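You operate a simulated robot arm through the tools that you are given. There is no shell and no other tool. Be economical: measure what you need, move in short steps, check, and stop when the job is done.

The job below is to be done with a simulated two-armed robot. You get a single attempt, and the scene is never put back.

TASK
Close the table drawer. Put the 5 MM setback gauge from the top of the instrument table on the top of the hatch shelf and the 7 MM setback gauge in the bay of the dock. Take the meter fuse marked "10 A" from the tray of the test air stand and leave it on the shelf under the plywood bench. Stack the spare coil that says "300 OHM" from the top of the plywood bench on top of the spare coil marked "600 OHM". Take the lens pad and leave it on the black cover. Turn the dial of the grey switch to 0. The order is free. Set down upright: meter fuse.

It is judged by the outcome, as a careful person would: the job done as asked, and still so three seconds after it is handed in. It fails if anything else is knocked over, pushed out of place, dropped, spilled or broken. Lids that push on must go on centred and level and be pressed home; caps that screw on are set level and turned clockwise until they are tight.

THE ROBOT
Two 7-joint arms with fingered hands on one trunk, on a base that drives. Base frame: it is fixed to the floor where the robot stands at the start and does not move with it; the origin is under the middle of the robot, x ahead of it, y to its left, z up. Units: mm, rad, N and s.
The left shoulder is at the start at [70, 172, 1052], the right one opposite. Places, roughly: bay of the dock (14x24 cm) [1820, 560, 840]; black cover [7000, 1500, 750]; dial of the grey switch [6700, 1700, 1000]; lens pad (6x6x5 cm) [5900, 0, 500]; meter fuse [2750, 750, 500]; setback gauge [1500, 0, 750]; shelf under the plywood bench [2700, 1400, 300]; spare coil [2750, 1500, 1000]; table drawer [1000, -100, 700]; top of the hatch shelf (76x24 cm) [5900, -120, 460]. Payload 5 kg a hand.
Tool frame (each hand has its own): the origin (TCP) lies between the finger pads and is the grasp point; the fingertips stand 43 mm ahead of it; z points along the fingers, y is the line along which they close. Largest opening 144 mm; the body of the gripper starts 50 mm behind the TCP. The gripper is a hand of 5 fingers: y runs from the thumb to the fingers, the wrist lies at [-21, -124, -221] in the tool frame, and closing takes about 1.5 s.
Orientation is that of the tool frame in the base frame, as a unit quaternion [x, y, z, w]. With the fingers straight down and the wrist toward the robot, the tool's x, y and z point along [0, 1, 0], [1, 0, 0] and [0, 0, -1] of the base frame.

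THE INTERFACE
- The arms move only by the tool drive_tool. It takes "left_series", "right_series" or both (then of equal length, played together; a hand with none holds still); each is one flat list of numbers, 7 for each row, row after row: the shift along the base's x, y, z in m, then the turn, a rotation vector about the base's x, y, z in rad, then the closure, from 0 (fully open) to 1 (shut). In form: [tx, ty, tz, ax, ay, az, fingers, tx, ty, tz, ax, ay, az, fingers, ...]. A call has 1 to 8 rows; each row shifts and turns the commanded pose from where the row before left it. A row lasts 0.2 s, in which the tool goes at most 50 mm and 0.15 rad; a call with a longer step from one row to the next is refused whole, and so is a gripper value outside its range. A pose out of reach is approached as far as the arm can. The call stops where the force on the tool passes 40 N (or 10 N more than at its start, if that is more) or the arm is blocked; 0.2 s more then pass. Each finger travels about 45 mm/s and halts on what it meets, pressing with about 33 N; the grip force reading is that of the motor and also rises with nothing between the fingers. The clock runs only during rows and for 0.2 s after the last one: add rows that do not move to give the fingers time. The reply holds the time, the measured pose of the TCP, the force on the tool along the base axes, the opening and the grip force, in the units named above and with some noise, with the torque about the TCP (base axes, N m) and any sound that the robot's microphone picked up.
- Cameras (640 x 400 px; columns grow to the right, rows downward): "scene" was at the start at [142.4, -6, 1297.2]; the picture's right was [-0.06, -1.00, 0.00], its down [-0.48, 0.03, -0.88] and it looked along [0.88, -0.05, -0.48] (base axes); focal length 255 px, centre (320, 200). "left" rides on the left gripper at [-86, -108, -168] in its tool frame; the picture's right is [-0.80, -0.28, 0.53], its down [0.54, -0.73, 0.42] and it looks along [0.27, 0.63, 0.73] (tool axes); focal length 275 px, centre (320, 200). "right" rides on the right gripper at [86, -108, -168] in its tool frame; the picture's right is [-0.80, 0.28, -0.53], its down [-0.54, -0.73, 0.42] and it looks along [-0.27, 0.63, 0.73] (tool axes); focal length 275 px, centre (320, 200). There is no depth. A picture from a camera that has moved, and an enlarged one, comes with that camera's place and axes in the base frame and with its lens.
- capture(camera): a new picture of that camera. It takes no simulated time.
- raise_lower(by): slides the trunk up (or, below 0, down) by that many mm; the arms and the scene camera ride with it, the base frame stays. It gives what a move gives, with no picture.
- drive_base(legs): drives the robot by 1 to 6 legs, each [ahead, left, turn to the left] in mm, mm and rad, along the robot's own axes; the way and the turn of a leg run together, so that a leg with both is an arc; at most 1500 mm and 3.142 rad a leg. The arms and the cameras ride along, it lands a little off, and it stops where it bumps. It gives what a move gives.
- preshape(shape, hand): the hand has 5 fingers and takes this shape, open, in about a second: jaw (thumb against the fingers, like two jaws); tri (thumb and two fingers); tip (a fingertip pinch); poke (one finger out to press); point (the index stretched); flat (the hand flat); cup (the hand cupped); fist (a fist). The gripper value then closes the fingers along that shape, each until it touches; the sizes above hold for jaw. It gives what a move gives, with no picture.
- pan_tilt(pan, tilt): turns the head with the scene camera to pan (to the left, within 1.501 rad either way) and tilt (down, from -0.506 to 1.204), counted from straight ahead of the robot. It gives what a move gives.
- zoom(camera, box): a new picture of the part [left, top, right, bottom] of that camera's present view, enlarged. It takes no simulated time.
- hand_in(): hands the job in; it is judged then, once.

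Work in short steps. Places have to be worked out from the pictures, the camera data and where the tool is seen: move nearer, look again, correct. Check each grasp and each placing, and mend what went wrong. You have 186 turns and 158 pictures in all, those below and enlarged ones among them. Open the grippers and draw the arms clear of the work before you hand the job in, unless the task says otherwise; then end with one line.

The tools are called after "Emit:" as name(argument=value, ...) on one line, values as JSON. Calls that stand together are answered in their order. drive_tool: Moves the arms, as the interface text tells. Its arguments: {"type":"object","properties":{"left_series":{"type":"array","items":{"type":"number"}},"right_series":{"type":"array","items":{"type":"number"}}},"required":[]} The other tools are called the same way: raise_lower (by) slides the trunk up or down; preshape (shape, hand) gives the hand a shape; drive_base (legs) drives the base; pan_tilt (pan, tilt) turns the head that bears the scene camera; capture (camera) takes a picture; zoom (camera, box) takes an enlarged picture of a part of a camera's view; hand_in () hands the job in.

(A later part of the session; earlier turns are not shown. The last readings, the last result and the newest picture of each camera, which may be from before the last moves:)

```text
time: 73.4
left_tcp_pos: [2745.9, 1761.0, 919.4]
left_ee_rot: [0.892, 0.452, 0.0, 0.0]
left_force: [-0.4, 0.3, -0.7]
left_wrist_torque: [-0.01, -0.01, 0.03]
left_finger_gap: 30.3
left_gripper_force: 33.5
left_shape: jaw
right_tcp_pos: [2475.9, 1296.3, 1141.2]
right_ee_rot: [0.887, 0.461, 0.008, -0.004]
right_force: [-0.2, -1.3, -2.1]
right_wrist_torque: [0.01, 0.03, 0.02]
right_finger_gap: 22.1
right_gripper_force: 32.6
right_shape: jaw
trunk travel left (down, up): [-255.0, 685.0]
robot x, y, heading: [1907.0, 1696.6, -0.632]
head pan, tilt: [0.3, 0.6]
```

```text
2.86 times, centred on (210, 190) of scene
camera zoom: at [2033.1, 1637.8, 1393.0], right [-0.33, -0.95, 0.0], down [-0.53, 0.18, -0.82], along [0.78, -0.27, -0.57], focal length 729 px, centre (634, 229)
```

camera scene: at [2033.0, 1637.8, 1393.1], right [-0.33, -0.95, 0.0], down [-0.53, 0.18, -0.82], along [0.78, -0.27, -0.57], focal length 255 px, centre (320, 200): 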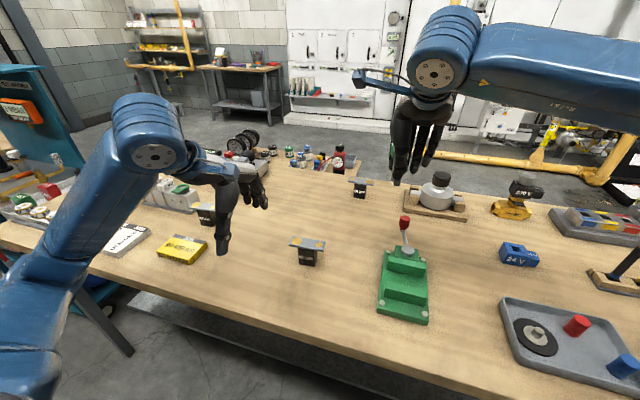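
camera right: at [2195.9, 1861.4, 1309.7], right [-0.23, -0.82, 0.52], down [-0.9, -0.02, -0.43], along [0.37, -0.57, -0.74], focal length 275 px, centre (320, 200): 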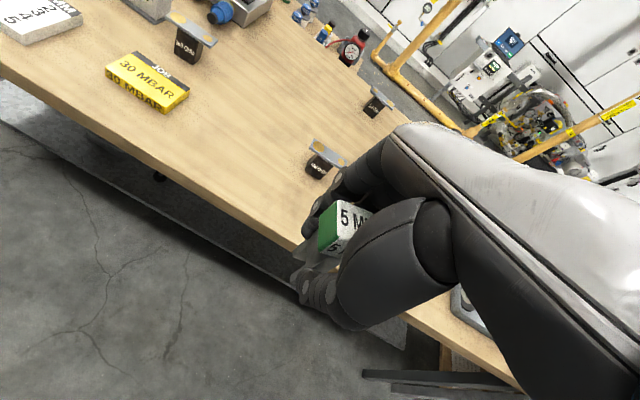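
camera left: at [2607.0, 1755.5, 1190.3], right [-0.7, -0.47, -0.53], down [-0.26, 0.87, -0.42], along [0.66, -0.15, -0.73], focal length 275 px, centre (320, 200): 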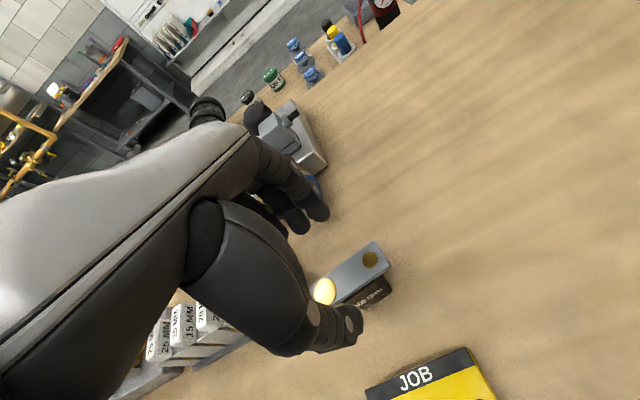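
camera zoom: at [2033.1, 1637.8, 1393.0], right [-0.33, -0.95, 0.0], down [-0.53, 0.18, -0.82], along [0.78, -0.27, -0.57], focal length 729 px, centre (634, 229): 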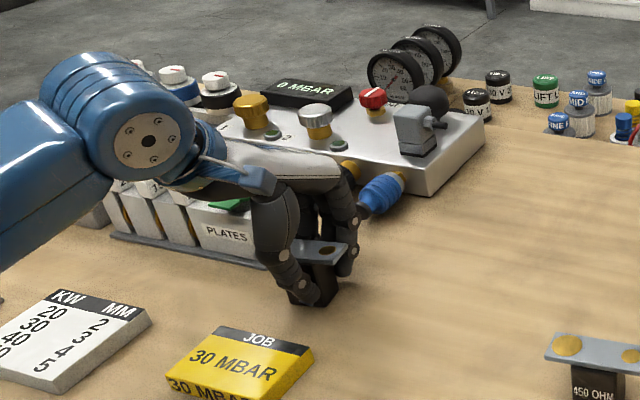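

Gripped. I lift, move the right hand (5 MM gauge) back to the right, and roll 90 mm nearer to reach the 600 OHM coil.

Emit:
drive_tool(left_series=[0, 0, 0.02, 0, 0, 0, 1, 0, 0, 0.03, 0, 0, 0, 1, 0, 0, 0.035, 0, 0, 0, 1, 0, 0, 0.035, 0, 0, 0, 1, 0, 0, 0.02, 0, 0, 0, 1, 0, 0, 0, 0, 0, 0, 1], right_series=[-0.033, -0.021, 0, 0, 0, 0, 1, -0.033, -0.021, 0, 0, 0, 0, 1, -0.033, -0.021, 0, 0, 0, 0, 1, -0.033, -0.021, 0, 0, 0, 0, 1, -0.033, -0.021, 0, 0, 0, 0, 1, -0.033, -0.021, 0, 0, 0, 0, 1])

Emit:
drive_base(legs=[[90, 0, 0]])

Emit:
capture(camera="scene")

```text
time: 74.8
left_tcp_pos: [2746.8, 1760.9, 1062.0]
left_ee_rot: [0.892, 0.451, 0.001, -0.001]
left_force: [-0.5, 0.9, -0.8]
left_wrist_torque: [-0.01, -0.03, -0.01]
left_finger_gap: 30.4
left_gripper_force: 32.9
left_shape: jaw
right_tcp_pos: [2276.1, 1168.6, 1137.0]
right_ee_rot: [0.887, 0.461, 0.009, -0.004]
right_force: [-1.7, 0.1, -1.6]
right_wrist_torque: [0.02, -0.02, 0.01]
right_finger_gap: 22.0
right_gripper_force: 32.4
right_shape: jaw
trunk travel left (down, up): [-255.0, 685.0]
robot x, y, heading: [1906.1, 1697.2, -0.63]
head pan, tilt: [0.3, 0.6]
```

```text
time: 75.9
left_tcp_pos: [2821.9, 1707.1, 1059.1]
left_ee_rot: [0.892, 0.451, -0.001, -0.002]
left_force: [0.9, -0.6, -2.1]
left_wrist_torque: [0.03, 0.05, 0.02]
left_finger_gap: 30.5
left_gripper_force: 32.5
left_shape: jaw
right_tcp_pos: [2350.2, 1115.6, 1137.6]
right_ee_rot: [0.888, 0.46, 0.008, -0.004]
right_force: [0.2, -0.8, -0.7]
right_wrist_torque: [0.07, 0.05, -0.01]
right_finger_gap: 22.0
right_gripper_force: 33.1
right_shape: jaw
trunk travel left (down, up): [-255.0, 685.0]
robot x, y, heading: [1980.9, 1641.8, -0.634]
head pan, tilt: [0.3, 0.6]
```

```text
96 pictures are left
camera scene: at [2106.1, 1583.8, 1393.0], right [-0.33, -0.94, 0.0], down [-0.53, 0.19, -0.82], along [0.78, -0.27, -0.57], focal length 255 px, centre (320, 200)
```

scene: 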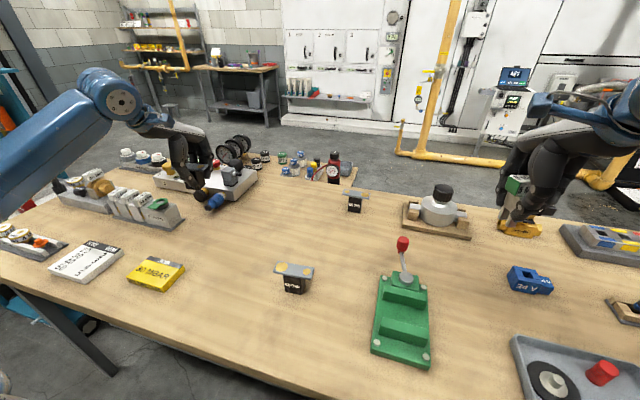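

600 OHM is at ≈(2733,1246). I move the held coil over toward it.

Emit:
drive_tool(left_series=[-0.0089, -0.046, 0, 0, 0, 0, 1, -0.0089, -0.046, 0, 0, 0, 0, 1, -0.0089, -0.046, 0, 0, 0, 0, 1, -0.0089, -0.046, 0, 0, 0, 0, 1, -0.0089, -0.046, 0, 0, 0, 0, 1, -0.0089, -0.046, 0, 0, 0, 0, 1, -0.0089, -0.046, 0, 0, 0, 0, 1, -0.0089, -0.046, 0, 0, 0, 0, 1])

Emit:
drive_tool(left_series=[-0.0089, -0.046, 0, 0, 0, 0, 1, -0.0089, -0.046, 0, 0, 0, 0, 1, 0, 0, 0, 0, 0, 0, 1])

Emit:
zoom(camera="scene", box=[290, 100, 430, 230])

Emit:
capture(camera="left")

```text
time: 77.7
left_tcp_pos: [2749.2, 1337.1, 1060.1]
left_ee_rot: [0.892, 0.452, 0.0, -0.002]
left_force: [0.0, 0.1, -1.4]
left_wrist_torque: [0.03, -0.02, 0.02]
left_finger_gap: 29.3
left_gripper_force: 33.2
left_shape: jaw
right_tcp_pos: [2349.7, 1114.6, 1136.0]
right_ee_rot: [0.887, 0.461, 0.009, -0.006]
right_force: [0.4, 0.1, -2.0]
right_wrist_torque: [0.05, 0.05, 0.01]
right_finger_gap: 22.0
right_gripper_force: 33.2
right_shape: jaw
trunk travel left (down, up): [-255.0, 685.0]
robot x, y, heading: [1981.6, 1644.3, -0.632]
head pan, tilt: [0.3, 0.6]
```

```text
time: 78.5
left_tcp_pos: [2731.2, 1250.2, 1060.8]
left_ee_rot: [0.892, 0.452, -0.001, 0.0]
left_force: [0.5, 0.7, -1.8]
left_wrist_torque: [-0.08, -0.01, 0.0]
left_finger_gap: 29.3
left_gripper_force: 32.7
left_shape: jaw
right_tcp_pos: [2350.6, 1118.7, 1138.2]
right_ee_rot: [0.887, 0.461, 0.009, -0.004]
right_force: [-0.2, 0.2, -1.3]
right_wrist_torque: [-0.04, 0.02, 0.01]
right_finger_gap: 22.1
right_gripper_force: 32.7
right_shape: jaw
trunk travel left (down, up): [-255.0, 685.0]
robot x, y, heading: [1981.7, 1644.1, -0.636]
head pan, tilt: [0.3, 0.6]
```

```text
3.08 times, centred on (360, 165) of scene
camera zoom: at [2106.1, 1586.3, 1393.1], right [-0.33, -0.95, 0.0], down [-0.53, 0.18, -0.82], along [0.78, -0.27, -0.57], focal length 785 px, centre (197, 308)
```

zoom: 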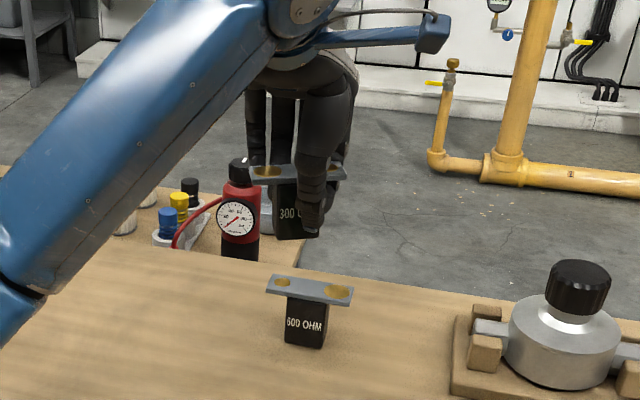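

```text
94 pictures are left
camera left: at [2592.7, 1244.0, 1229.0], right [-0.7, -0.47, -0.53], down [-0.26, 0.87, -0.42], along [0.66, -0.16, -0.73], focal length 275 px, centre (320, 200)
```

left: 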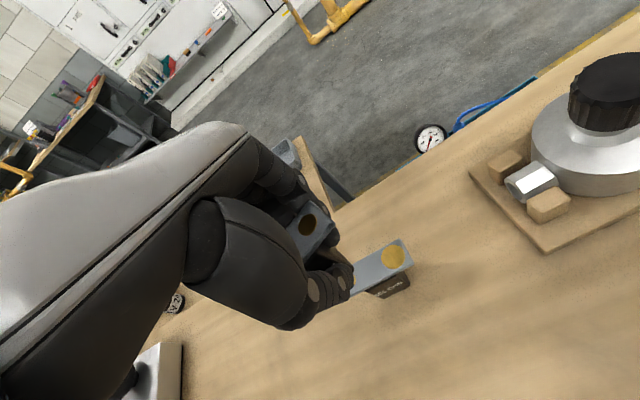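

The held coil sits ~20 mm too far left relative to the 600 coil. I shift and lower to ~15 mm above it, then look again.

Emit:
drive_tool(left_series=[-0.007, -0.02, 0, 0, 0, 0, 1, 0, 0, -0.02, 0, 0, 0, 1, 0, 0, -0.02, 0, 0, 0, 1, 0, 0, -0.012, 0, 0, 0, 1, 0, 0, 0, 0, 0, 0, 1])

Emit:
zoom(camera="scene", box=[310, 140, 400, 220])

Emit:
zoom(camera="left", box=[250, 150, 430, 330])

```text
time: 79.7
left_tcp_pos: [2723.4, 1226.3, 1007.6]
left_ee_rot: [0.892, 0.451, -0.001, -0.001]
left_force: [0.5, -0.6, -1.2]
left_wrist_torque: [-0.03, 0.03, 0.0]
left_finger_gap: 29.5
left_gripper_force: 32.9
left_shape: jaw
right_tcp_pos: [2350.2, 1116.7, 1137.8]
right_ee_rot: [0.888, 0.46, 0.009, -0.004]
right_force: [-0.3, 0.1, -1.2]
right_wrist_torque: [0.02, 0.02, 0.01]
right_finger_gap: 22.0
right_gripper_force: 33.0
right_shape: jaw
trunk travel left (down, up): [-255.0, 685.0]
robot x, y, heading: [1978.9, 1640.8, -0.633]
head pan, tilt: [0.3, 0.6]
```

```text
5.00 times, centred on (355, 180) of scene
camera zoom: at [2105.4, 1584.2, 1393.0], right [-0.33, -0.94, 0.0], down [-0.53, 0.19, -0.82], along [0.78, -0.27, -0.57], focal length 1276 px, centre (145, 300)
```

zoom: 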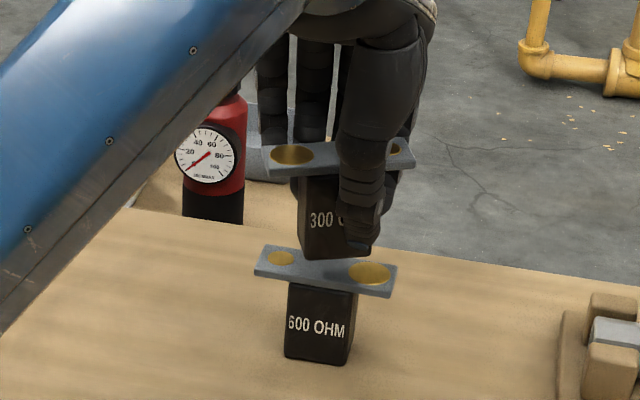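

```text
2.22 times, centred on (340, 240) of left
camera zoom: at [2585.6, 1220.5, 1176.8], right [-0.7, -0.47, -0.53], down [-0.26, 0.87, -0.42], along [0.66, -0.16, -0.73], focal length 612 px, centre (276, 111)
```

zoom: 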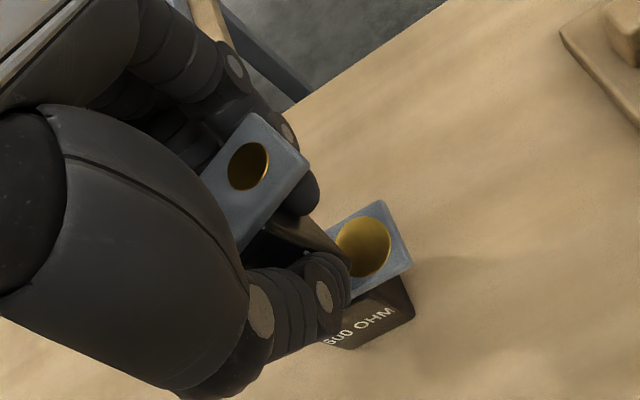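

The held coil is turned about +17° relative to the lower one. I rotate the hand by -0.3 rad and look again.

Emit:
drive_tool(left_series=[0, 0, 0, 0, 0, -0.15, 1, 0, 0, 0, 0, 0, -0.15, 1, 0, 0, 0, 0, 0, 0, 1])

Emit:
zoom(camera="scene", box=[310, 140, 400, 220])

Emit:
zoom(camera="left", box=[250, 150, 430, 330])

```text
time: 80.5
left_tcp_pos: [2723.7, 1225.5, 1007.3]
left_ee_rot: [0.95, 0.313, 0.0, 0.0]
left_force: [0.1, -0.1, -2.5]
left_wrist_torque: [0.0, 0.01, -0.01]
left_finger_gap: 29.7
left_gripper_force: 32.5
left_shape: jaw
right_tcp_pos: [2349.3, 1116.3, 1136.9]
right_ee_rot: [0.888, 0.46, 0.008, -0.004]
right_force: [0.3, 0.8, -2.0]
right_wrist_torque: [0.01, 0.01, -0.05]
right_finger_gap: 22.1
right_gripper_force: 33.0
right_shape: jaw
trunk travel left (down, up): [-255.0, 685.0]
robot x, y, heading: [1978.0, 1644.9, -0.632]
head pan, tilt: [0.3, 0.6]
```

```text
5.00 times, centred on (355, 180) of scene
camera zoom: at [2105.2, 1584.0, 1393.0], right [-0.33, -0.94, 0.0], down [-0.53, 0.19, -0.82], along [0.78, -0.27, -0.57], focal length 1276 px, centre (145, 300)
```

zoom: 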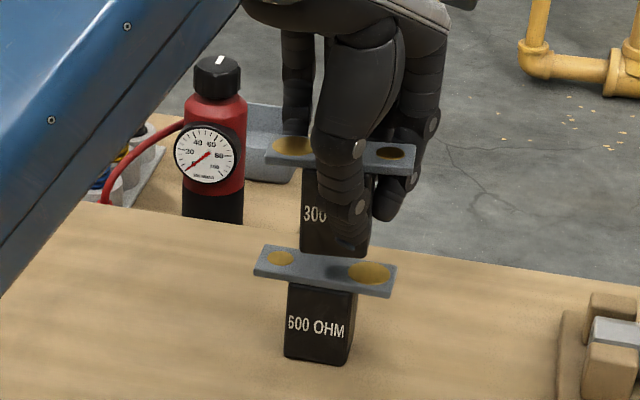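

```text
2.22 times, centred on (340, 240) of left
camera zoom: at [2591.0, 1261.2, 1175.8], right [-0.81, -0.24, -0.53], down [0.01, 0.91, -0.42], along [0.59, -0.34, -0.73], focal length 612 px, centre (276, 111)
```

zoom: 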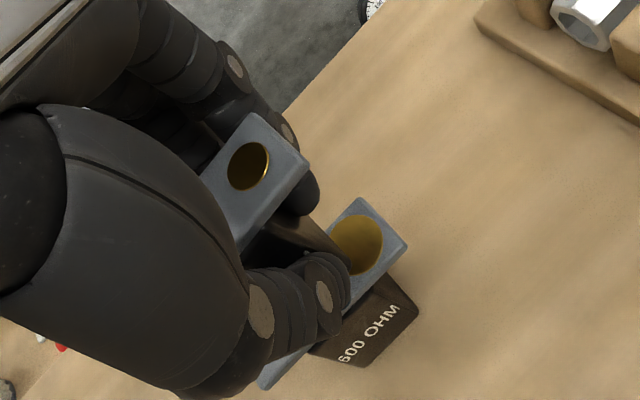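

Now parallel, and centred to within about 5 mm. I nudge 4 mm and lower until contact.

Emit:
drive_tool(left_series=[0.001, 0.004, -0.008, 0, 0, 0, 1, 0, 0, -0.004, 0, 0, 0, 1, 0, 0, -0.003, 0, 0, 0, 1, 0, 0, -0.002, 0, 0, 0, 1, 0, 0, 0, 0, 0, 0, 1])

Emit:
zoom(camera="scene", box=[320, 150, 390, 215])

```text
time: 81.7
left_tcp_pos: [2724.4, 1229.6, 990.0]
left_ee_rot: [0.95, 0.313, 0.0, 0.0]
left_force: [0.6, 0.8, -1.2]
left_wrist_torque: [-0.01, 0.02, -0.01]
left_finger_gap: 29.4
left_gripper_force: 32.8
left_shape: jaw
right_tcp_pos: [2348.5, 1116.3, 1136.9]
right_ee_rot: [0.887, 0.461, 0.009, -0.004]
right_force: [0.2, 0.3, -0.7]
right_wrist_torque: [-0.01, -0.01, 0.0]
right_finger_gap: 21.8
right_gripper_force: 32.5
right_shape: jaw
trunk travel left (down, up): [-255.0, 685.0]
robot x, y, heading: [1980.1, 1647.6, -0.634]
head pan, tilt: [0.3, 0.6]
```

```text
6.15 times, centred on (355, 182) of scene
camera zoom: at [2105.4, 1584.1, 1393.0], right [-0.33, -0.94, 0.0], down [-0.53, 0.19, -0.82], along [0.78, -0.27, -0.57], focal length 1570 px, centre (105, 308)
```

zoom: 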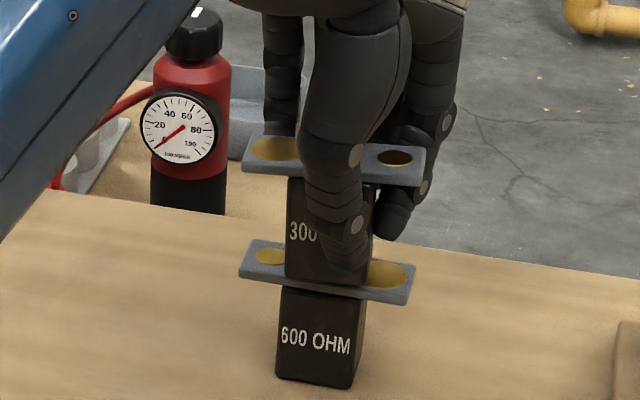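

Alignment looks right. I lower in 2 mm steps for contact.

Emit:
drive_tool(left_series=[0, 0, -0.002, 0, 0, 0, 1, 0, 0, -0.002, 0, 0, 0, 1, 0, 0, 0, 0, 0, 0, 1])

```text
time: 82.5
left_tcp_pos: [2724.8, 1230.4, 989.5]
left_ee_rot: [0.95, 0.313, 0.0, -0.001]
left_force: [-0.5, -0.1, -2.1]
left_wrist_torque: [-0.01, 0.0, -0.02]
left_finger_gap: 29.3
left_gripper_force: 32.5
left_shape: jaw
right_tcp_pos: [2349.4, 1115.1, 1137.8]
right_ee_rot: [0.887, 0.461, 0.01, -0.004]
right_force: [-0.2, -0.4, -1.3]
right_wrist_torque: [-0.01, 0.01, 0.0]
right_finger_gap: 21.9
right_gripper_force: 32.9
right_shape: jaw
trunk travel left (down, up): [-255.0, 685.0]
robot x, y, heading: [1982.2, 1645.0, -0.638]
head pan, tilt: [0.3, 0.6]
```

Emit:
drive_tool(left_series=[0, 0, -0.002, 0, 0, 0, 1, 0, 0, -0.002, 0, 0, 0, 1, 0, 0, 0, 0, 0, 0, 1])

Emit:
zoom(camera="scene", box=[320, 150, 390, 215])

```text
time: 83.3
left_tcp_pos: [2725.8, 1231.2, 990.8]
left_ee_rot: [0.949, 0.314, 0.003, 0.002]
left_force: [0.1, 0.8, -1.4]
left_wrist_torque: [0.0, 0.0, 0.0]
left_finger_gap: 29.4
left_gripper_force: 33.3
left_shape: jaw
right_tcp_pos: [2348.6, 1116.9, 1138.9]
right_ee_rot: [0.887, 0.461, 0.009, -0.003]
right_force: [0.2, 0.1, -0.4]
right_wrist_torque: [-0.02, 0.03, 0.0]
right_finger_gap: 22.0
right_gripper_force: 32.6
right_shape: jaw
trunk travel left (down, up): [-255.0, 685.0]
robot x, y, heading: [1976.1, 1640.5, -0.634]
head pan, tilt: [0.3, 0.6]
```

```text
6.15 times, centred on (355, 182) of scene
camera zoom: at [2104.1, 1584.8, 1394.1], right [-0.33, -0.94, 0.0], down [-0.53, 0.18, -0.83], along [0.78, -0.27, -0.56], focal length 1570 px, centre (105, 308)
```

zoom: 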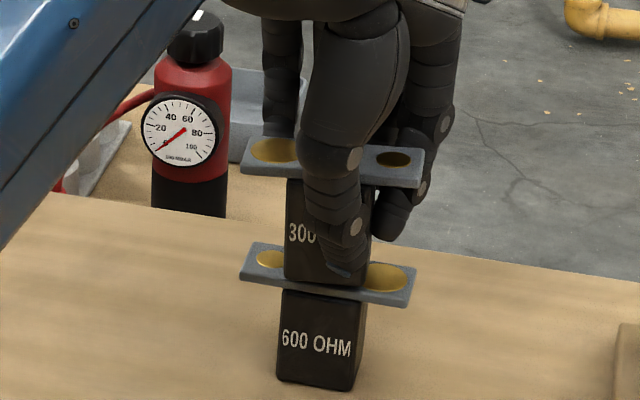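

The hand stopped descending with no force on the tool; some other part of the arm may be touching. I look at the whole view.

Emit:
pan_tilt(pan=0.5, tilt=0.9)

Emit:
capture(camera="scene")

Emit:
capture(camera="right")

```text
time: 84.1
left_tcp_pos: [2724.1, 1231.6, 991.1]
left_ee_rot: [0.95, 0.313, 0.003, 0.003]
left_force: [-0.1, 0.3, -2.2]
left_wrist_torque: [0.01, 0.03, -0.01]
left_finger_gap: 29.6
left_gripper_force: 32.7
left_shape: jaw
right_tcp_pos: [2347.8, 1117.4, 1139.2]
right_ee_rot: [0.887, 0.461, 0.009, -0.003]
right_force: [-0.7, -0.9, -1.2]
right_wrist_torque: [0.02, 0.02, 0.02]
right_finger_gap: 22.0
right_gripper_force: 33.0
right_shape: jaw
trunk travel left (down, up): [-255.0, 685.0]
robot x, y, heading: [1978.4, 1643.7, -0.63]
head pan, tilt: [0.499, 0.901]
```

```text
87 pictures are left
camera scene: at [2094.6, 1604.2, 1368.9], right [-0.13, -0.99, 0.0], down [-0.78, 0.1, -0.62], along [0.62, -0.08, -0.78], focal length 255 px, centre (320, 200)
```

scene: 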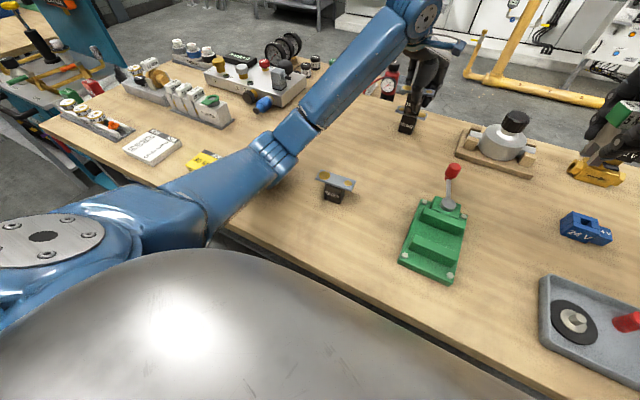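

```text
86 pictures are left
camera right: at [2305.6, 1246.7, 1307.6], right [-0.23, -0.82, 0.52], down [-0.9, -0.02, -0.44], along [0.37, -0.57, -0.74], focal length 275 px, centre (320, 200)
```

right: 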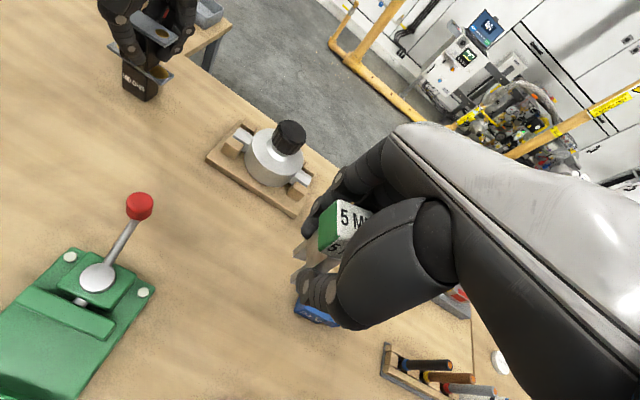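

The left elbow is apparently resting on or near the bench. I lift the hand, raise the trunk by 150, and check the items under the elbow.

Emit:
drive_tool(left_series=[0, 0, 0.02, 0, 0, 0, 1, 0, 0, 0.02, 0, 0, 0, 1, 0, 0, 0.02, 0, 0, 0, 1])

Emit:
raise_lower(by=180)

Emit:
capture(camera="scene")

```text
time: 84.9
left_tcp_pos: [2724.6, 1231.4, 1042.6]
left_ee_rot: [0.95, 0.312, -0.001, -0.002]
left_force: [0.4, 0.4, -1.4]
left_wrist_torque: [-0.03, 0.01, -0.05]
left_finger_gap: 29.4
left_gripper_force: 32.7
left_shape: jaw
right_tcp_pos: [2349.3, 1117.6, 1137.1]
right_ee_rot: [0.888, 0.46, 0.009, -0.003]
right_force: [0.1, 0.1, -2.1]
right_wrist_torque: [-0.02, 0.01, 0.0]
right_finger_gap: 22.1
right_gripper_force: 33.1
right_shape: jaw
trunk travel left (down, up): [-255.0, 685.0]
robot x, y, heading: [1976.1, 1646.2, -0.635]
head pan, tilt: [0.499, 0.901]
```

```text
time: 86.9
left_tcp_pos: [2725.1, 1230.1, 1222.2]
left_ee_rot: [0.95, 0.313, 0.0, -0.001]
left_force: [-0.3, 0.0, -2.0]
left_wrist_torque: [0.01, 0.03, 0.02]
left_finger_gap: 29.5
left_gripper_force: 33.2
left_shape: jaw
right_tcp_pos: [2349.1, 1116.0, 1318.0]
right_ee_rot: [0.888, 0.46, 0.008, -0.004]
right_force: [-0.5, 0.3, -2.1]
right_wrist_torque: [0.04, 0.02, -0.01]
right_finger_gap: 22.0
right_gripper_force: 33.7
right_shape: jaw
trunk travel left (down, up): [-435.0, 505.0]
robot x, y, heading: [1978.4, 1641.6, -0.633]
head pan, tilt: [0.499, 0.901]
```

```text
85 pictures are left
camera scene: at [2096.9, 1602.7, 1548.1], right [-0.13, -0.99, 0.0], down [-0.78, 0.11, -0.62], along [0.62, -0.08, -0.78], focal length 255 px, centre (320, 200)
```

scene: 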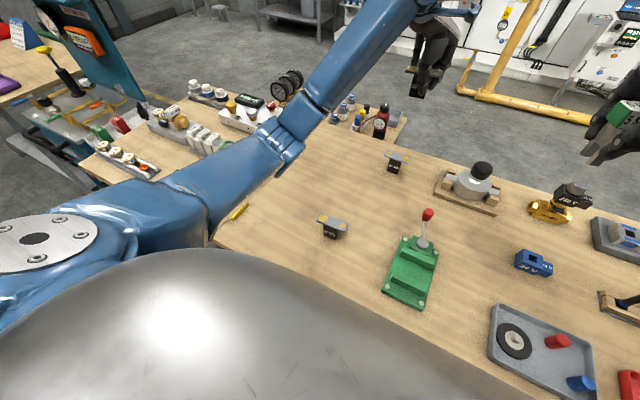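

Now the elbow is higher. I lower the hand by the arm to 15 mm above the 600 coil and check.

Emit:
drive_tool(left_series=[0, 0, -0.045, 0, 0, 0, 1, 0, 0, -0.045, 0, 0, 0, 1, 0, 0, -0.045, 0, 0, 0, 1, 0, 0, -0.045, 0, 0, 0, 1, 0, 0, -0.03, 0, 0, 0, 1, 0, 0, -0.01, 0, 0, 0, 1, 0, 0, 0, 0, 0, 0, 1])

Emit:
capture(camera="scene")

Emit:
zoom(camera="left", box=[250, 150, 430, 330])

```text
time: 88.5
left_tcp_pos: [2722.8, 1229.5, 1000.7]
left_ee_rot: [0.95, 0.313, -0.001, -0.001]
left_force: [-0.6, 0.8, -2.4]
left_wrist_torque: [-0.01, 0.04, -0.01]
left_finger_gap: 29.4
left_gripper_force: 32.9
left_shape: jaw
right_tcp_pos: [2349.2, 1116.2, 1316.5]
right_ee_rot: [0.888, 0.46, 0.008, -0.004]
right_force: [-1.3, -0.1, -1.7]
right_wrist_torque: [0.01, 0.02, 0.0]
right_finger_gap: 21.9
right_gripper_force: 33.5
right_shape: jaw
trunk travel left (down, up): [-435.0, 505.0]
robot x, y, heading: [1976.1, 1643.5, -0.633]
head pan, tilt: [0.499, 0.901]
```

```text
84 pictures are left
camera scene: at [2096.8, 1602.8, 1548.2], right [-0.13, -0.99, 0.0], down [-0.78, 0.11, -0.62], along [0.62, -0.08, -0.78], focal length 255 px, centre (320, 200)
```

scene: 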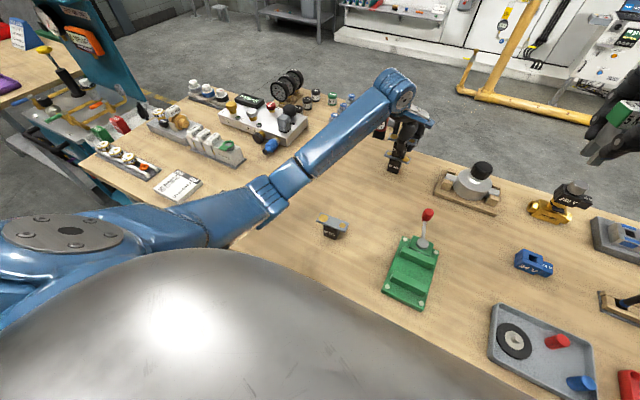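

```text
2.22 times, centred on (340, 240) of left
camera zoom: at [2589.6, 1265.9, 1168.7], right [-0.81, -0.24, -0.53], down [0.0, 0.91, -0.42], along [0.59, -0.34, -0.73], focal length 612 px, centre (276, 111)
```

zoom: 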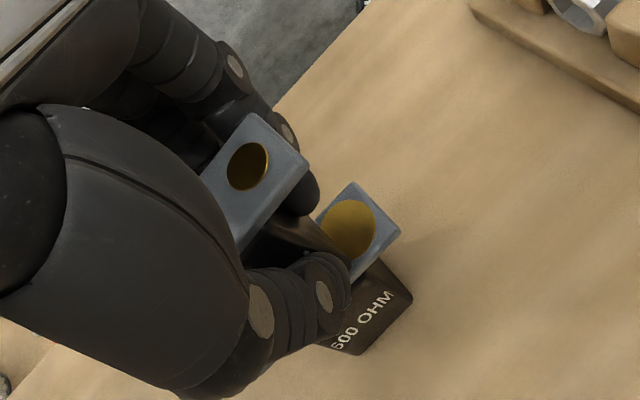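

Aligned still. Lower to contact.

Emit:
drive_tool(left_series=[0.001, 0, -0.006, 0, 0, 0, 1, 0, 0, -0.003, 0, 0, 0, 1, 0, 0, -0.002, 0, 0, 0, 1, 0, 0, -0.002, 0, 0, 0, 1, 0, 0, 0, 0, 0, 0, 1])

```text
time: 89.7
left_tcp_pos: [2725.2, 1229.3, 989.6]
left_ee_rot: [0.95, 0.314, 0.0, -0.001]
left_force: [0.0, -0.4, -0.9]
left_wrist_torque: [-0.01, 0.0, -0.03]
left_finger_gap: 29.5
left_gripper_force: 33.0
left_shape: jaw
right_tcp_pos: [2349.0, 1115.8, 1317.0]
right_ee_rot: [0.888, 0.46, 0.008, -0.004]
right_force: [0.0, -0.2, -1.4]
right_wrist_torque: [0.01, 0.02, -0.01]
right_finger_gap: 22.1
right_gripper_force: 32.9
right_shape: jaw
trunk travel left (down, up): [-435.0, 505.0]
robot x, y, heading: [1977.2, 1645.4, -0.631]
head pan, tilt: [0.499, 0.901]
```

Emit:
drive_tool(left_series=[0, 0, -0.002, 0, 0, 0, 1, 0, 0, -0.002, 0, 0, 0, 1, 0, 0, 0, 0, 0, 0, 1])

Emit:
pan_tilt(pan=0.3, tilt=0.7)

Emit:
zoom(camera="scene", box=[310, 150, 410, 230])

```text
time: 90.5
left_tcp_pos: [2724.5, 1230.3, 987.3]
left_ee_rot: [0.95, 0.312, 0.0, 0.0]
left_force: [-1.3, -0.5, 7.1]
left_wrist_torque: [-0.01, -0.21, -0.07]
left_finger_gap: 29.8
left_gripper_force: 32.9
left_shape: jaw
right_tcp_pos: [2349.4, 1116.2, 1317.9]
right_ee_rot: [0.888, 0.46, 0.009, -0.004]
right_force: [-0.9, -0.6, -0.1]
right_wrist_torque: [0.01, -0.01, -0.01]
right_finger_gap: 22.0
right_gripper_force: 32.7
right_shape: jaw
trunk travel left (down, up): [-435.0, 505.0]
robot x, y, heading: [1978.8, 1643.4, -0.631]
head pan, tilt: [0.499, 0.901]
```

```text
time: 91.2
left_tcp_pos: [2724.2, 1230.5, 986.7]
left_ee_rot: [0.95, 0.312, 0.0, 0.0]
left_force: [-0.4, -2.5, 9.0]
left_wrist_torque: [-0.06, -0.28, -0.06]
left_finger_gap: 30.0
left_gripper_force: 33.5
left_shape: jaw
right_tcp_pos: [2348.7, 1116.3, 1317.3]
right_ee_rot: [0.888, 0.46, 0.008, -0.004]
right_force: [0.6, 0.1, -1.5]
right_wrist_torque: [0.0, 0.02, -0.03]
right_finger_gap: 21.6
right_gripper_force: 32.6
right_shape: jaw
trunk travel left (down, up): [-435.0, 505.0]
robot x, y, heading: [1980.9, 1639.2, -0.632]
head pan, tilt: [0.3, 0.7]
```

```text
5.00 times, centred on (360, 190) of scene
camera zoom: at [2100.9, 1585.5, 1564.5], right [-0.33, -0.95, 0.0], down [-0.61, 0.21, -0.76], along [0.72, -0.25, -0.64], focal length 1276 px, centre (120, 250)
```

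zoom: 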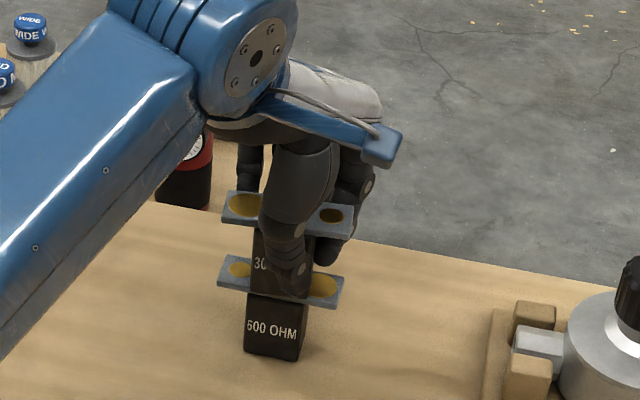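

Contact at ~9 N, plates aligned. I release slowly and rise.

Emit:
drive_tool(left_series=[0, 0, 0, 0, 0, 0, 0.75, 0, 0, 0, 0, 0, 0, 0.65, 0, 0, 0, 0, 0, 0, 0.5, 0, 0, 0, 0, 0, 0, 0.45, 0, 0, 0, 0, 0, 0, 0.45, 0, 0, 0.03, 0, 0, 0, 0.45, 0, 0, 0.04, 0, 0, 0, 0.45, 0, 0, 0.045, 0, 0, 0, 0.45])

Emit:
zoom(camera="scene", box=[310, 150, 410, 230])

Emit:
capture(camera="scene")

```text
time: 93.0
left_tcp_pos: [2725.2, 1230.9, 1102.0]
left_ee_rot: [0.95, 0.312, 0.0, -0.003]
left_force: [-1.4, 0.6, -0.3]
left_wrist_torque: [-0.01, 0.02, 0.01]
left_finger_gap: 78.7
left_gripper_force: 0.1
left_shape: jaw
right_tcp_pos: [2348.8, 1116.0, 1317.4]
right_ee_rot: [0.888, 0.46, 0.009, -0.004]
right_force: [-0.1, 0.5, -1.2]
right_wrist_torque: [0.01, -0.04, 0.01]
right_finger_gap: 21.8
right_gripper_force: 33.3
right_shape: jaw
trunk travel left (down, up): [-435.0, 505.0]
robot x, y, heading: [1979.1, 1645.1, -0.634]
head pan, tilt: [0.3, 0.7]
```

```text
5.00 times, centred on (360, 190) of scene
camera zoom: at [2101.3, 1585.1, 1564.4], right [-0.33, -0.94, 0.0], down [-0.61, 0.21, -0.77], along [0.72, -0.25, -0.64], focal length 1276 px, centre (120, 250)
```

zoom: 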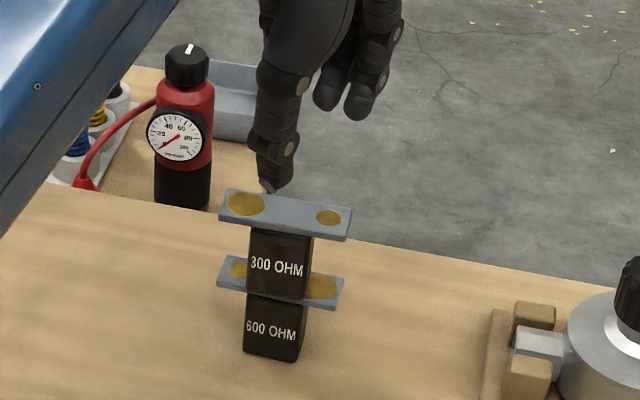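

```text
80 pictures are left
camera scene: at [2101.3, 1585.1, 1564.4], right [-0.33, -0.94, 0.0], down [-0.61, 0.21, -0.77], along [0.72, -0.25, -0.64], focal length 255 px, centre (320, 200)
```

scene: 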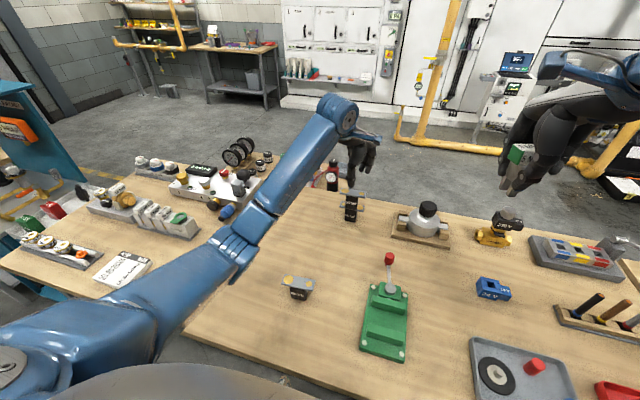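

The stack stands. I raise the trunk and back away before folding the arm, so the elbow clears the bench.

Emit:
raise_lower(by=80)

Emit:
drive_base(legs=[[-450, 0, 0]])

Emit:
drive_tool(left_series=[-0.0107, 0.0373, 0.0, 0, 0, 0.0375, 0, -0.0107, 0.0373, 0.0, 0, 0, 0.0375, 0, -0.0107, 0.0373, 0.0, 0, 0, 0.0375, 0, -0.0107, 0.0373, 0.0, 0, 0, 0.0375, 0, -0.0107, 0.0373, 0.0, 0, 0, 0.0375, 0, -0.0107, 0.0373, 0.0, 0, 0, 0.0375, 0, -0.0107, 0.0373, 0.0, 0, 0, 0.0375, 0, -0.0107, 0.0373, 0.0, 0, 0, 0.0375, 0])

Emit:
capture(camera="scene")

```text
time: 94.2
left_tcp_pos: [2726.4, 1231.9, 1180.6]
left_ee_rot: [0.95, 0.313, 0.0, -0.001]
left_force: [-0.3, 0.0, 0.0]
left_wrist_torque: [0.0, -0.01, -0.01]
left_finger_gap: 78.8
left_gripper_force: 0.0
left_shape: jaw
right_tcp_pos: [2349.8, 1116.8, 1397.8]
right_ee_rot: [0.888, 0.46, 0.009, -0.005]
right_force: [-0.6, -0.7, -1.2]
right_wrist_torque: [-0.01, 0.02, 0.0]
right_finger_gap: 21.8
right_gripper_force: 32.8
right_shape: jaw
trunk travel left (down, up): [-515.0, 425.0]
robot x, y, heading: [1979.0, 1641.4, -0.638]
head pan, tilt: [0.3, 0.7]
```

```text
time: 97.0
left_tcp_pos: [2359.9, 1502.5, 1179.2]
left_ee_rot: [0.949, 0.315, 0.0, -0.002]
left_force: [-0.3, 1.0, 0.4]
left_wrist_torque: [0.01, 0.0, -0.06]
left_finger_gap: 78.9
left_gripper_force: 0.1
left_shape: jaw
right_tcp_pos: [1984.3, 1386.5, 1396.5]
right_ee_rot: [0.887, 0.462, 0.008, -0.005]
right_force: [0.3, 0.2, -2.4]
right_wrist_torque: [0.0, 0.04, 0.02]
right_finger_gap: 22.0
right_gripper_force: 33.1
right_shape: jaw
trunk travel left (down, up): [-515.0, 425.0]
robot x, y, heading: [1612.2, 1911.6, -0.631]
head pan, tilt: [0.3, 0.7]
```

```text
time: 98.8
left_tcp_pos: [2271.1, 1805.0, 1181.3]
left_ee_rot: [0.891, 0.453, -0.001, 0.001]
left_force: [-0.2, 0.2, 0.8]
left_wrist_torque: [-0.02, 0.01, -0.04]
left_finger_gap: 143.8
left_gripper_force: 0.2
left_shape: jaw
right_tcp_pos: [1983.9, 1389.9, 1399.0]
right_ee_rot: [0.887, 0.461, 0.008, -0.003]
right_force: [-0.3, 1.4, -0.8]
right_wrist_torque: [-0.04, -0.04, 0.0]
right_finger_gap: 22.1
right_gripper_force: 32.3
right_shape: jaw
trunk travel left (down, up): [-515.0, 425.0]
robot x, y, heading: [1611.3, 1915.2, -0.63]
head pan, tilt: [0.3, 0.7]
```

```text
79 pictures are left
camera scene: at [1733.7, 1857.6, 1644.6], right [-0.32, -0.95, 0.0], down [-0.61, 0.21, -0.77], along [0.72, -0.25, -0.64], focal length 255 px, centre (320, 200)
```

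scene: 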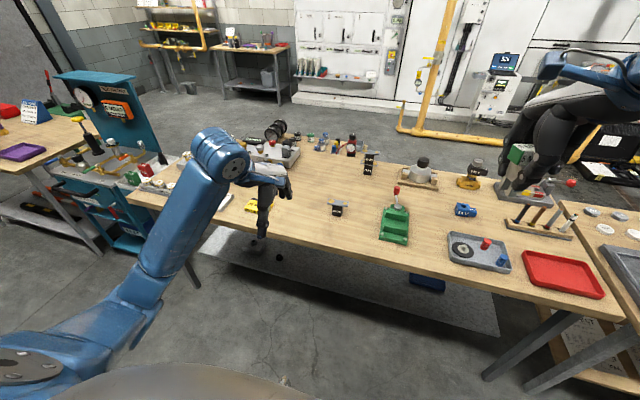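

From here I see the teal test-air stand better; a tray with coloured pieces sits on it. Zoom there and check the JOB box.

Emit:
zoom(camera="scene", box=[40, 90, 200, 230])

Emit:
zoom(camera="scene", box=[180, 110, 380, 290])

```text
2.86 times, centred on (120, 160) of scene
camera zoom: at [1733.7, 1857.6, 1644.6], right [-0.32, -0.95, 0.0], down [-0.61, 0.21, -0.77], along [0.72, -0.25, -0.64], focal length 729 px, centre (891, 314)
```

zoom: 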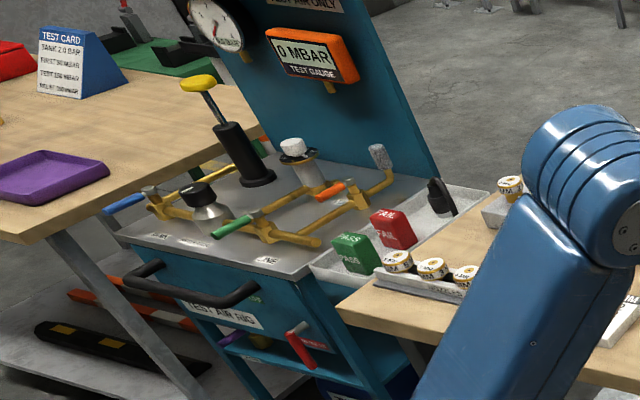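

```text
2.22 times, centred on (280, 200) of scene
camera zoom: at [1733.7, 1857.6, 1644.6], right [-0.32, -0.95, 0.0], down [-0.61, 0.21, -0.77], along [0.72, -0.25, -0.64], focal length 567 px, centre (409, 200)
```

zoom: 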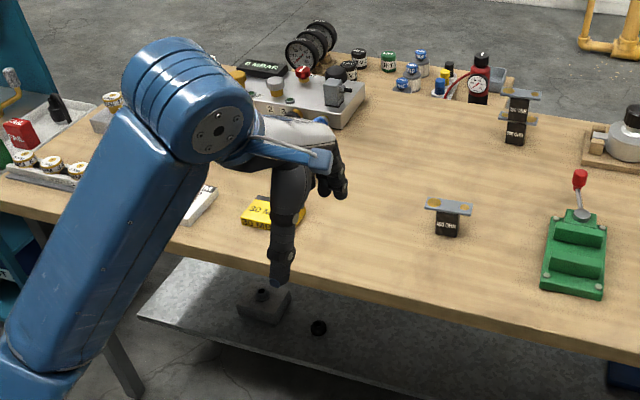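

That is the TEST AIR RIG, with PASS/FAIL tags only. Behind the bench I earlier saw a gauge with a blue hose at ≈(2980,780,500), which fits the air stand. I go around by the right: first 3350 mm right along the aisle.

Emit:
drive_base(legs=[[0, -1500, 0], [0, -1500, 0], [0, -400, 0]])

Emit:
pan_tilt(pan=0.0, tilt=0.45)

Emit:
capture(camera="scene")

```text
time: 115.4
left_tcp_pos: [226.3, -946.4, 1180.1]
left_ee_rot: [0.897, 0.441, 0.0, 0.0]
left_force: [0.2, 0.0, 0.6]
left_wrist_torque: [-0.03, 0.01, 0.0]
left_finger_gap: 143.4
left_gripper_force: 0.1
left_shape: jaw
right_tcp_pos: [-72.4, -1356.3, 1397.0]
right_ee_rot: [0.892, 0.451, 0.008, -0.004]
right_force: [0.0, 0.3, -1.6]
right_wrist_torque: [-0.02, 0.01, 0.02]
right_finger_gap: 22.1
right_gripper_force: 33.1
right_shape: jaw
trunk travel left (down, up): [-515.0, 425.0]
robot x, y, heading: [-429.9, -822.1, -0.652]
head pan, tilt: [0.3, 0.7]
```

```text
time: 116.2
left_tcp_pos: [225.5, -949.0, 1181.1]
left_ee_rot: [0.897, 0.442, -0.001, -0.001]
left_force: [0.9, 0.0, -0.8]
left_wrist_torque: [-0.01, 0.01, 0.01]
left_finger_gap: 143.8
left_gripper_force: 0.0
left_shape: jaw
right_tcp_pos: [-72.1, -1357.9, 1397.8]
right_ee_rot: [0.893, 0.45, 0.009, -0.005]
right_force: [-1.0, -1.2, -1.7]
right_wrist_torque: [0.03, -0.02, 0.0]
right_finger_gap: 22.1
right_gripper_force: 33.1
right_shape: jaw
trunk travel left (down, up): [-515.0, 425.0]
robot x, y, heading: [-431.1, -824.3, -0.655]
head pan, tilt: [0.0, 0.45]
```

```text
76 pictures are left
camera scene: at [-317.4, -910.6, 1666.5], right [-0.61, -0.79, 0.0], down [-0.35, 0.27, -0.9], along [0.71, -0.55, -0.44], focal length 255 px, centre (320, 200)
```

scene: 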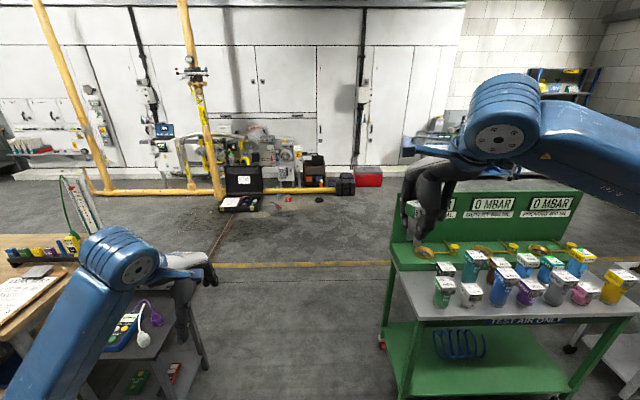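

A green "TEST AIR ONLY" stand stands to the right with many small parts. Zoom in.

Emit:
zoom(camera="scene", box=[370, 180, 640, 370])

Emit:
zoom(camera="scene", box=[80, 270, 250, 400])

```text
2.11 times, centred on (505, 275) of scene
camera zoom: at [-317.4, -910.6, 1666.5], right [-0.61, -0.79, 0.0], down [-0.35, 0.27, -0.9], along [0.71, -0.55, -0.44], focal length 537 px, centre (-70, 42)
```

zoom: 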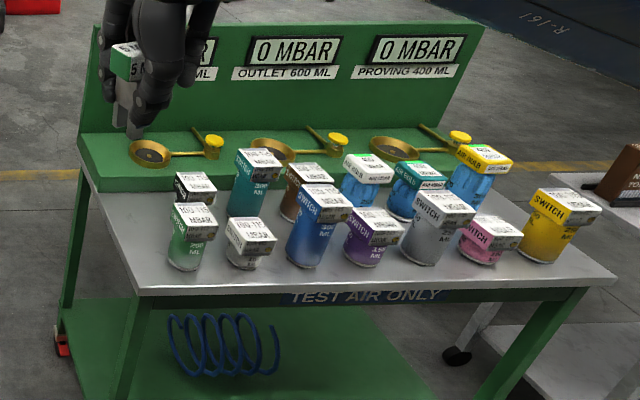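

```text
3.08 times, centred on (165, 335) of scene
camera zoom: at [-317.4, -910.6, 1666.5], right [-0.61, -0.79, 0.0], down [-0.35, 0.27, -0.9], along [0.71, -0.55, -0.44], focal length 785 px, centre (797, -215)
```

zoom: 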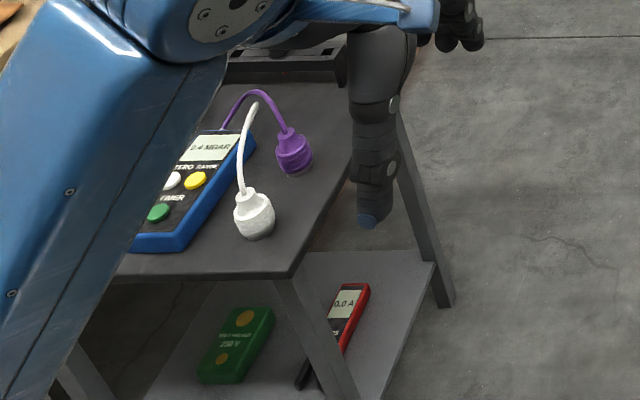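

Those are switches, not fuses. The gap between the black table and the green stand is about 885 mm wide, centred 130 mm to my left; I drive through it.

Emit:
drive_base(legs=[[0, 130, 0.03], [1300, 0, 0], [1150, 0, 0]])

Emit:
pan_tilt(pan=1.3, tilt=0.4)

Emit:
capture(camera="scene")

```text
time: 129.2
left_tcp_pos: [2322.9, -2286.6, 1180.8]
left_ee_rot: [0.889, 0.458, -0.001, 0.0]
left_force: [0.2, 0.6, -0.4]
left_wrist_torque: [-0.04, 0.02, -0.01]
left_finger_gap: 144.0
left_gripper_force: 0.1
left_shape: jaw
right_tcp_pos: [2038.4, -2705.5, 1396.4]
right_ee_rot: [0.884, 0.467, 0.01, -0.003]
right_force: [0.7, 0.7, -1.3]
right_wrist_torque: [0.03, -0.02, -0.04]
right_finger_gap: 21.6
right_gripper_force: 33.3
right_shape: jaw
trunk travel left (down, up): [-515.0, 425.0]
robot x, y, heading: [1663.4, -2183.6, -0.617]
head pan, tilt: [0.0, 0.45]
```

```text
time: 130.7
left_tcp_pos: [2322.9, -2287.2, 1180.7]
left_ee_rot: [0.889, 0.458, 0.0, -0.001]
left_force: [-1.3, 0.2, -0.3]
left_wrist_torque: [0.05, 0.0, -0.03]
left_finger_gap: 144.0
left_gripper_force: 0.0
left_shape: jaw
right_tcp_pos: [2038.9, -2707.0, 1396.8]
right_ee_rot: [0.884, 0.467, 0.008, -0.004]
right_force: [-0.4, -0.1, -1.9]
right_wrist_torque: [0.01, -0.02, 0.01]
right_finger_gap: 22.1
right_gripper_force: 32.9
right_shape: jaw
trunk travel left (down, up): [-515.0, 425.0]
robot x, y, heading: [1660.0, -2184.9, -0.619]
head pan, tilt: [1.3, 0.4]
```

```text
73 pictures are left
camera scene: at [1776.0, -2156.4, 1671.3], right [0.63, -0.78, 0.0], down [-0.3, -0.24, -0.92], along [0.72, 0.58, -0.39], focal length 255 px, centre (320, 200)
```

scene: 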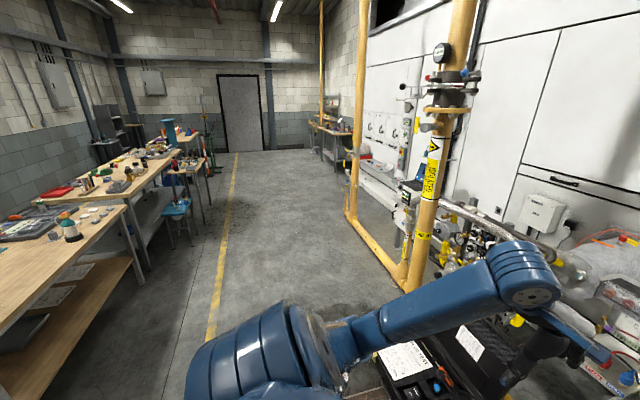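

The corridor behind the benches is clear and a low teal stand is at ≈(2700,480). I turn around to face the benches and drive along.

Emit:
drive_base(legs=[[0, 0, 3.13], [0, -1500, 0], [0, -1300, 0]])

Emit:
pan_tilt(pan=0.0, tilt=0.7)

Emit:
capture(camera="scene")

```text
time: 151.6
left_tcp_pos: [2709.2, 162.6, 1180.6]
left_ee_rot: [-0.452, 0.892, -0.001, 0.0]
left_force: [-0.5, -0.1, 0.0]
left_wrist_torque: [0.02, -0.01, 0.01]
left_finger_gap: 143.8
left_gripper_force: 0.1
left_shape: jaw
right_tcp_pos: [2999.3, 579.6, 1395.5]
right_ee_rot: [-0.462, 0.887, -0.003, -0.008]
right_force: [-0.4, -0.9, -1.9]
right_wrist_torque: [-0.02, -0.01, -0.01]
right_finger_gap: 21.9
right_gripper_force: 33.0
right_shape: jaw
trunk travel left (down, up): [-515.0, 425.0]
robot x, y, heading: [3373.8, 51.3, 2.51]
head pan, tilt: [1.3, 0.4]
```

```text
time: 153.1
left_tcp_pos: [2709.8, 164.8, 1180.0]
left_ee_rot: [-0.452, 0.892, -0.001, 0.0]
left_force: [-0.3, -0.4, 0.2]
left_wrist_torque: [0.0, -0.02, -0.01]
left_finger_gap: 143.9
left_gripper_force: 0.1
left_shape: jaw
right_tcp_pos: [2999.6, 580.4, 1397.5]
right_ee_rot: [-0.461, 0.887, -0.004, -0.008]
right_force: [-0.4, 0.1, -1.3]
right_wrist_torque: [-0.02, -0.02, -0.02]
right_finger_gap: 21.8
right_gripper_force: 32.9
right_shape: jaw
trunk travel left (down, up): [-515.0, 425.0]
robot x, y, heading: [3371.2, 54.1, 2.512]
head pan, tilt: [0.0, 0.7]
```

```text
72 pictures are left
camera scene: at [3261.5, 133.6, 1644.4], right [0.59, 0.81, 0.0], down [0.52, -0.38, -0.76], along [-0.62, 0.45, -0.64], focal length 255 px, centre (320, 200)
```

scene: 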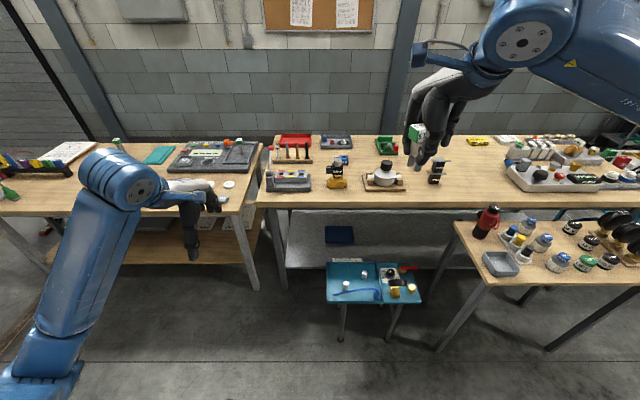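

There is the low teal stand with a gauge, hose and white pieces. Zoom in.

Emit:
zoom(camera="scene", box=[310, 250, 430, 325])

Emit:
zoom(camera="scene", box=[270, 190, 450, 340])

```text
5.33 times, centred on (370, 288) of scene
camera zoom: at [3261.5, 133.6, 1644.4], right [0.59, 0.81, 0.0], down [0.52, -0.38, -0.76], along [-0.62, 0.45, -0.64], focal length 1361 px, centre (53, -267)
```

zoom: 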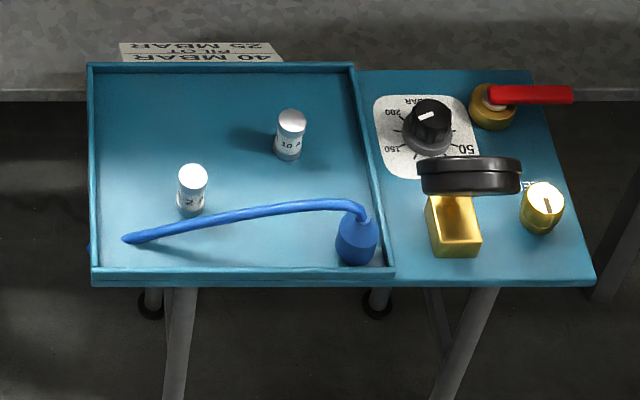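

```text
2.67 times, centred on (360, 265) of scene
camera zoom: at [3261.5, 133.6, 1644.4], right [0.59, 0.81, 0.0], down [0.52, -0.38, -0.76], along [-0.62, 0.45, -0.64], focal length 680 px, centre (213, 27)
```

zoom: 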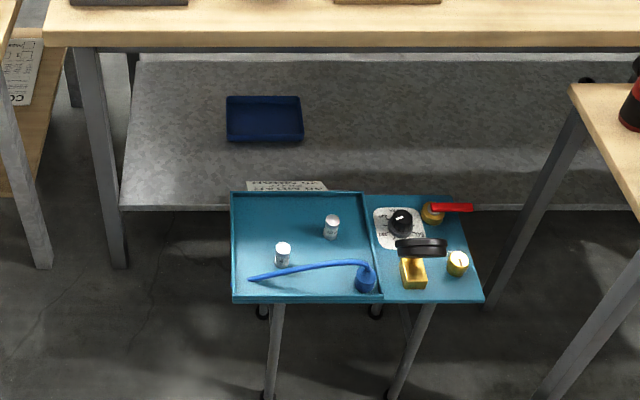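

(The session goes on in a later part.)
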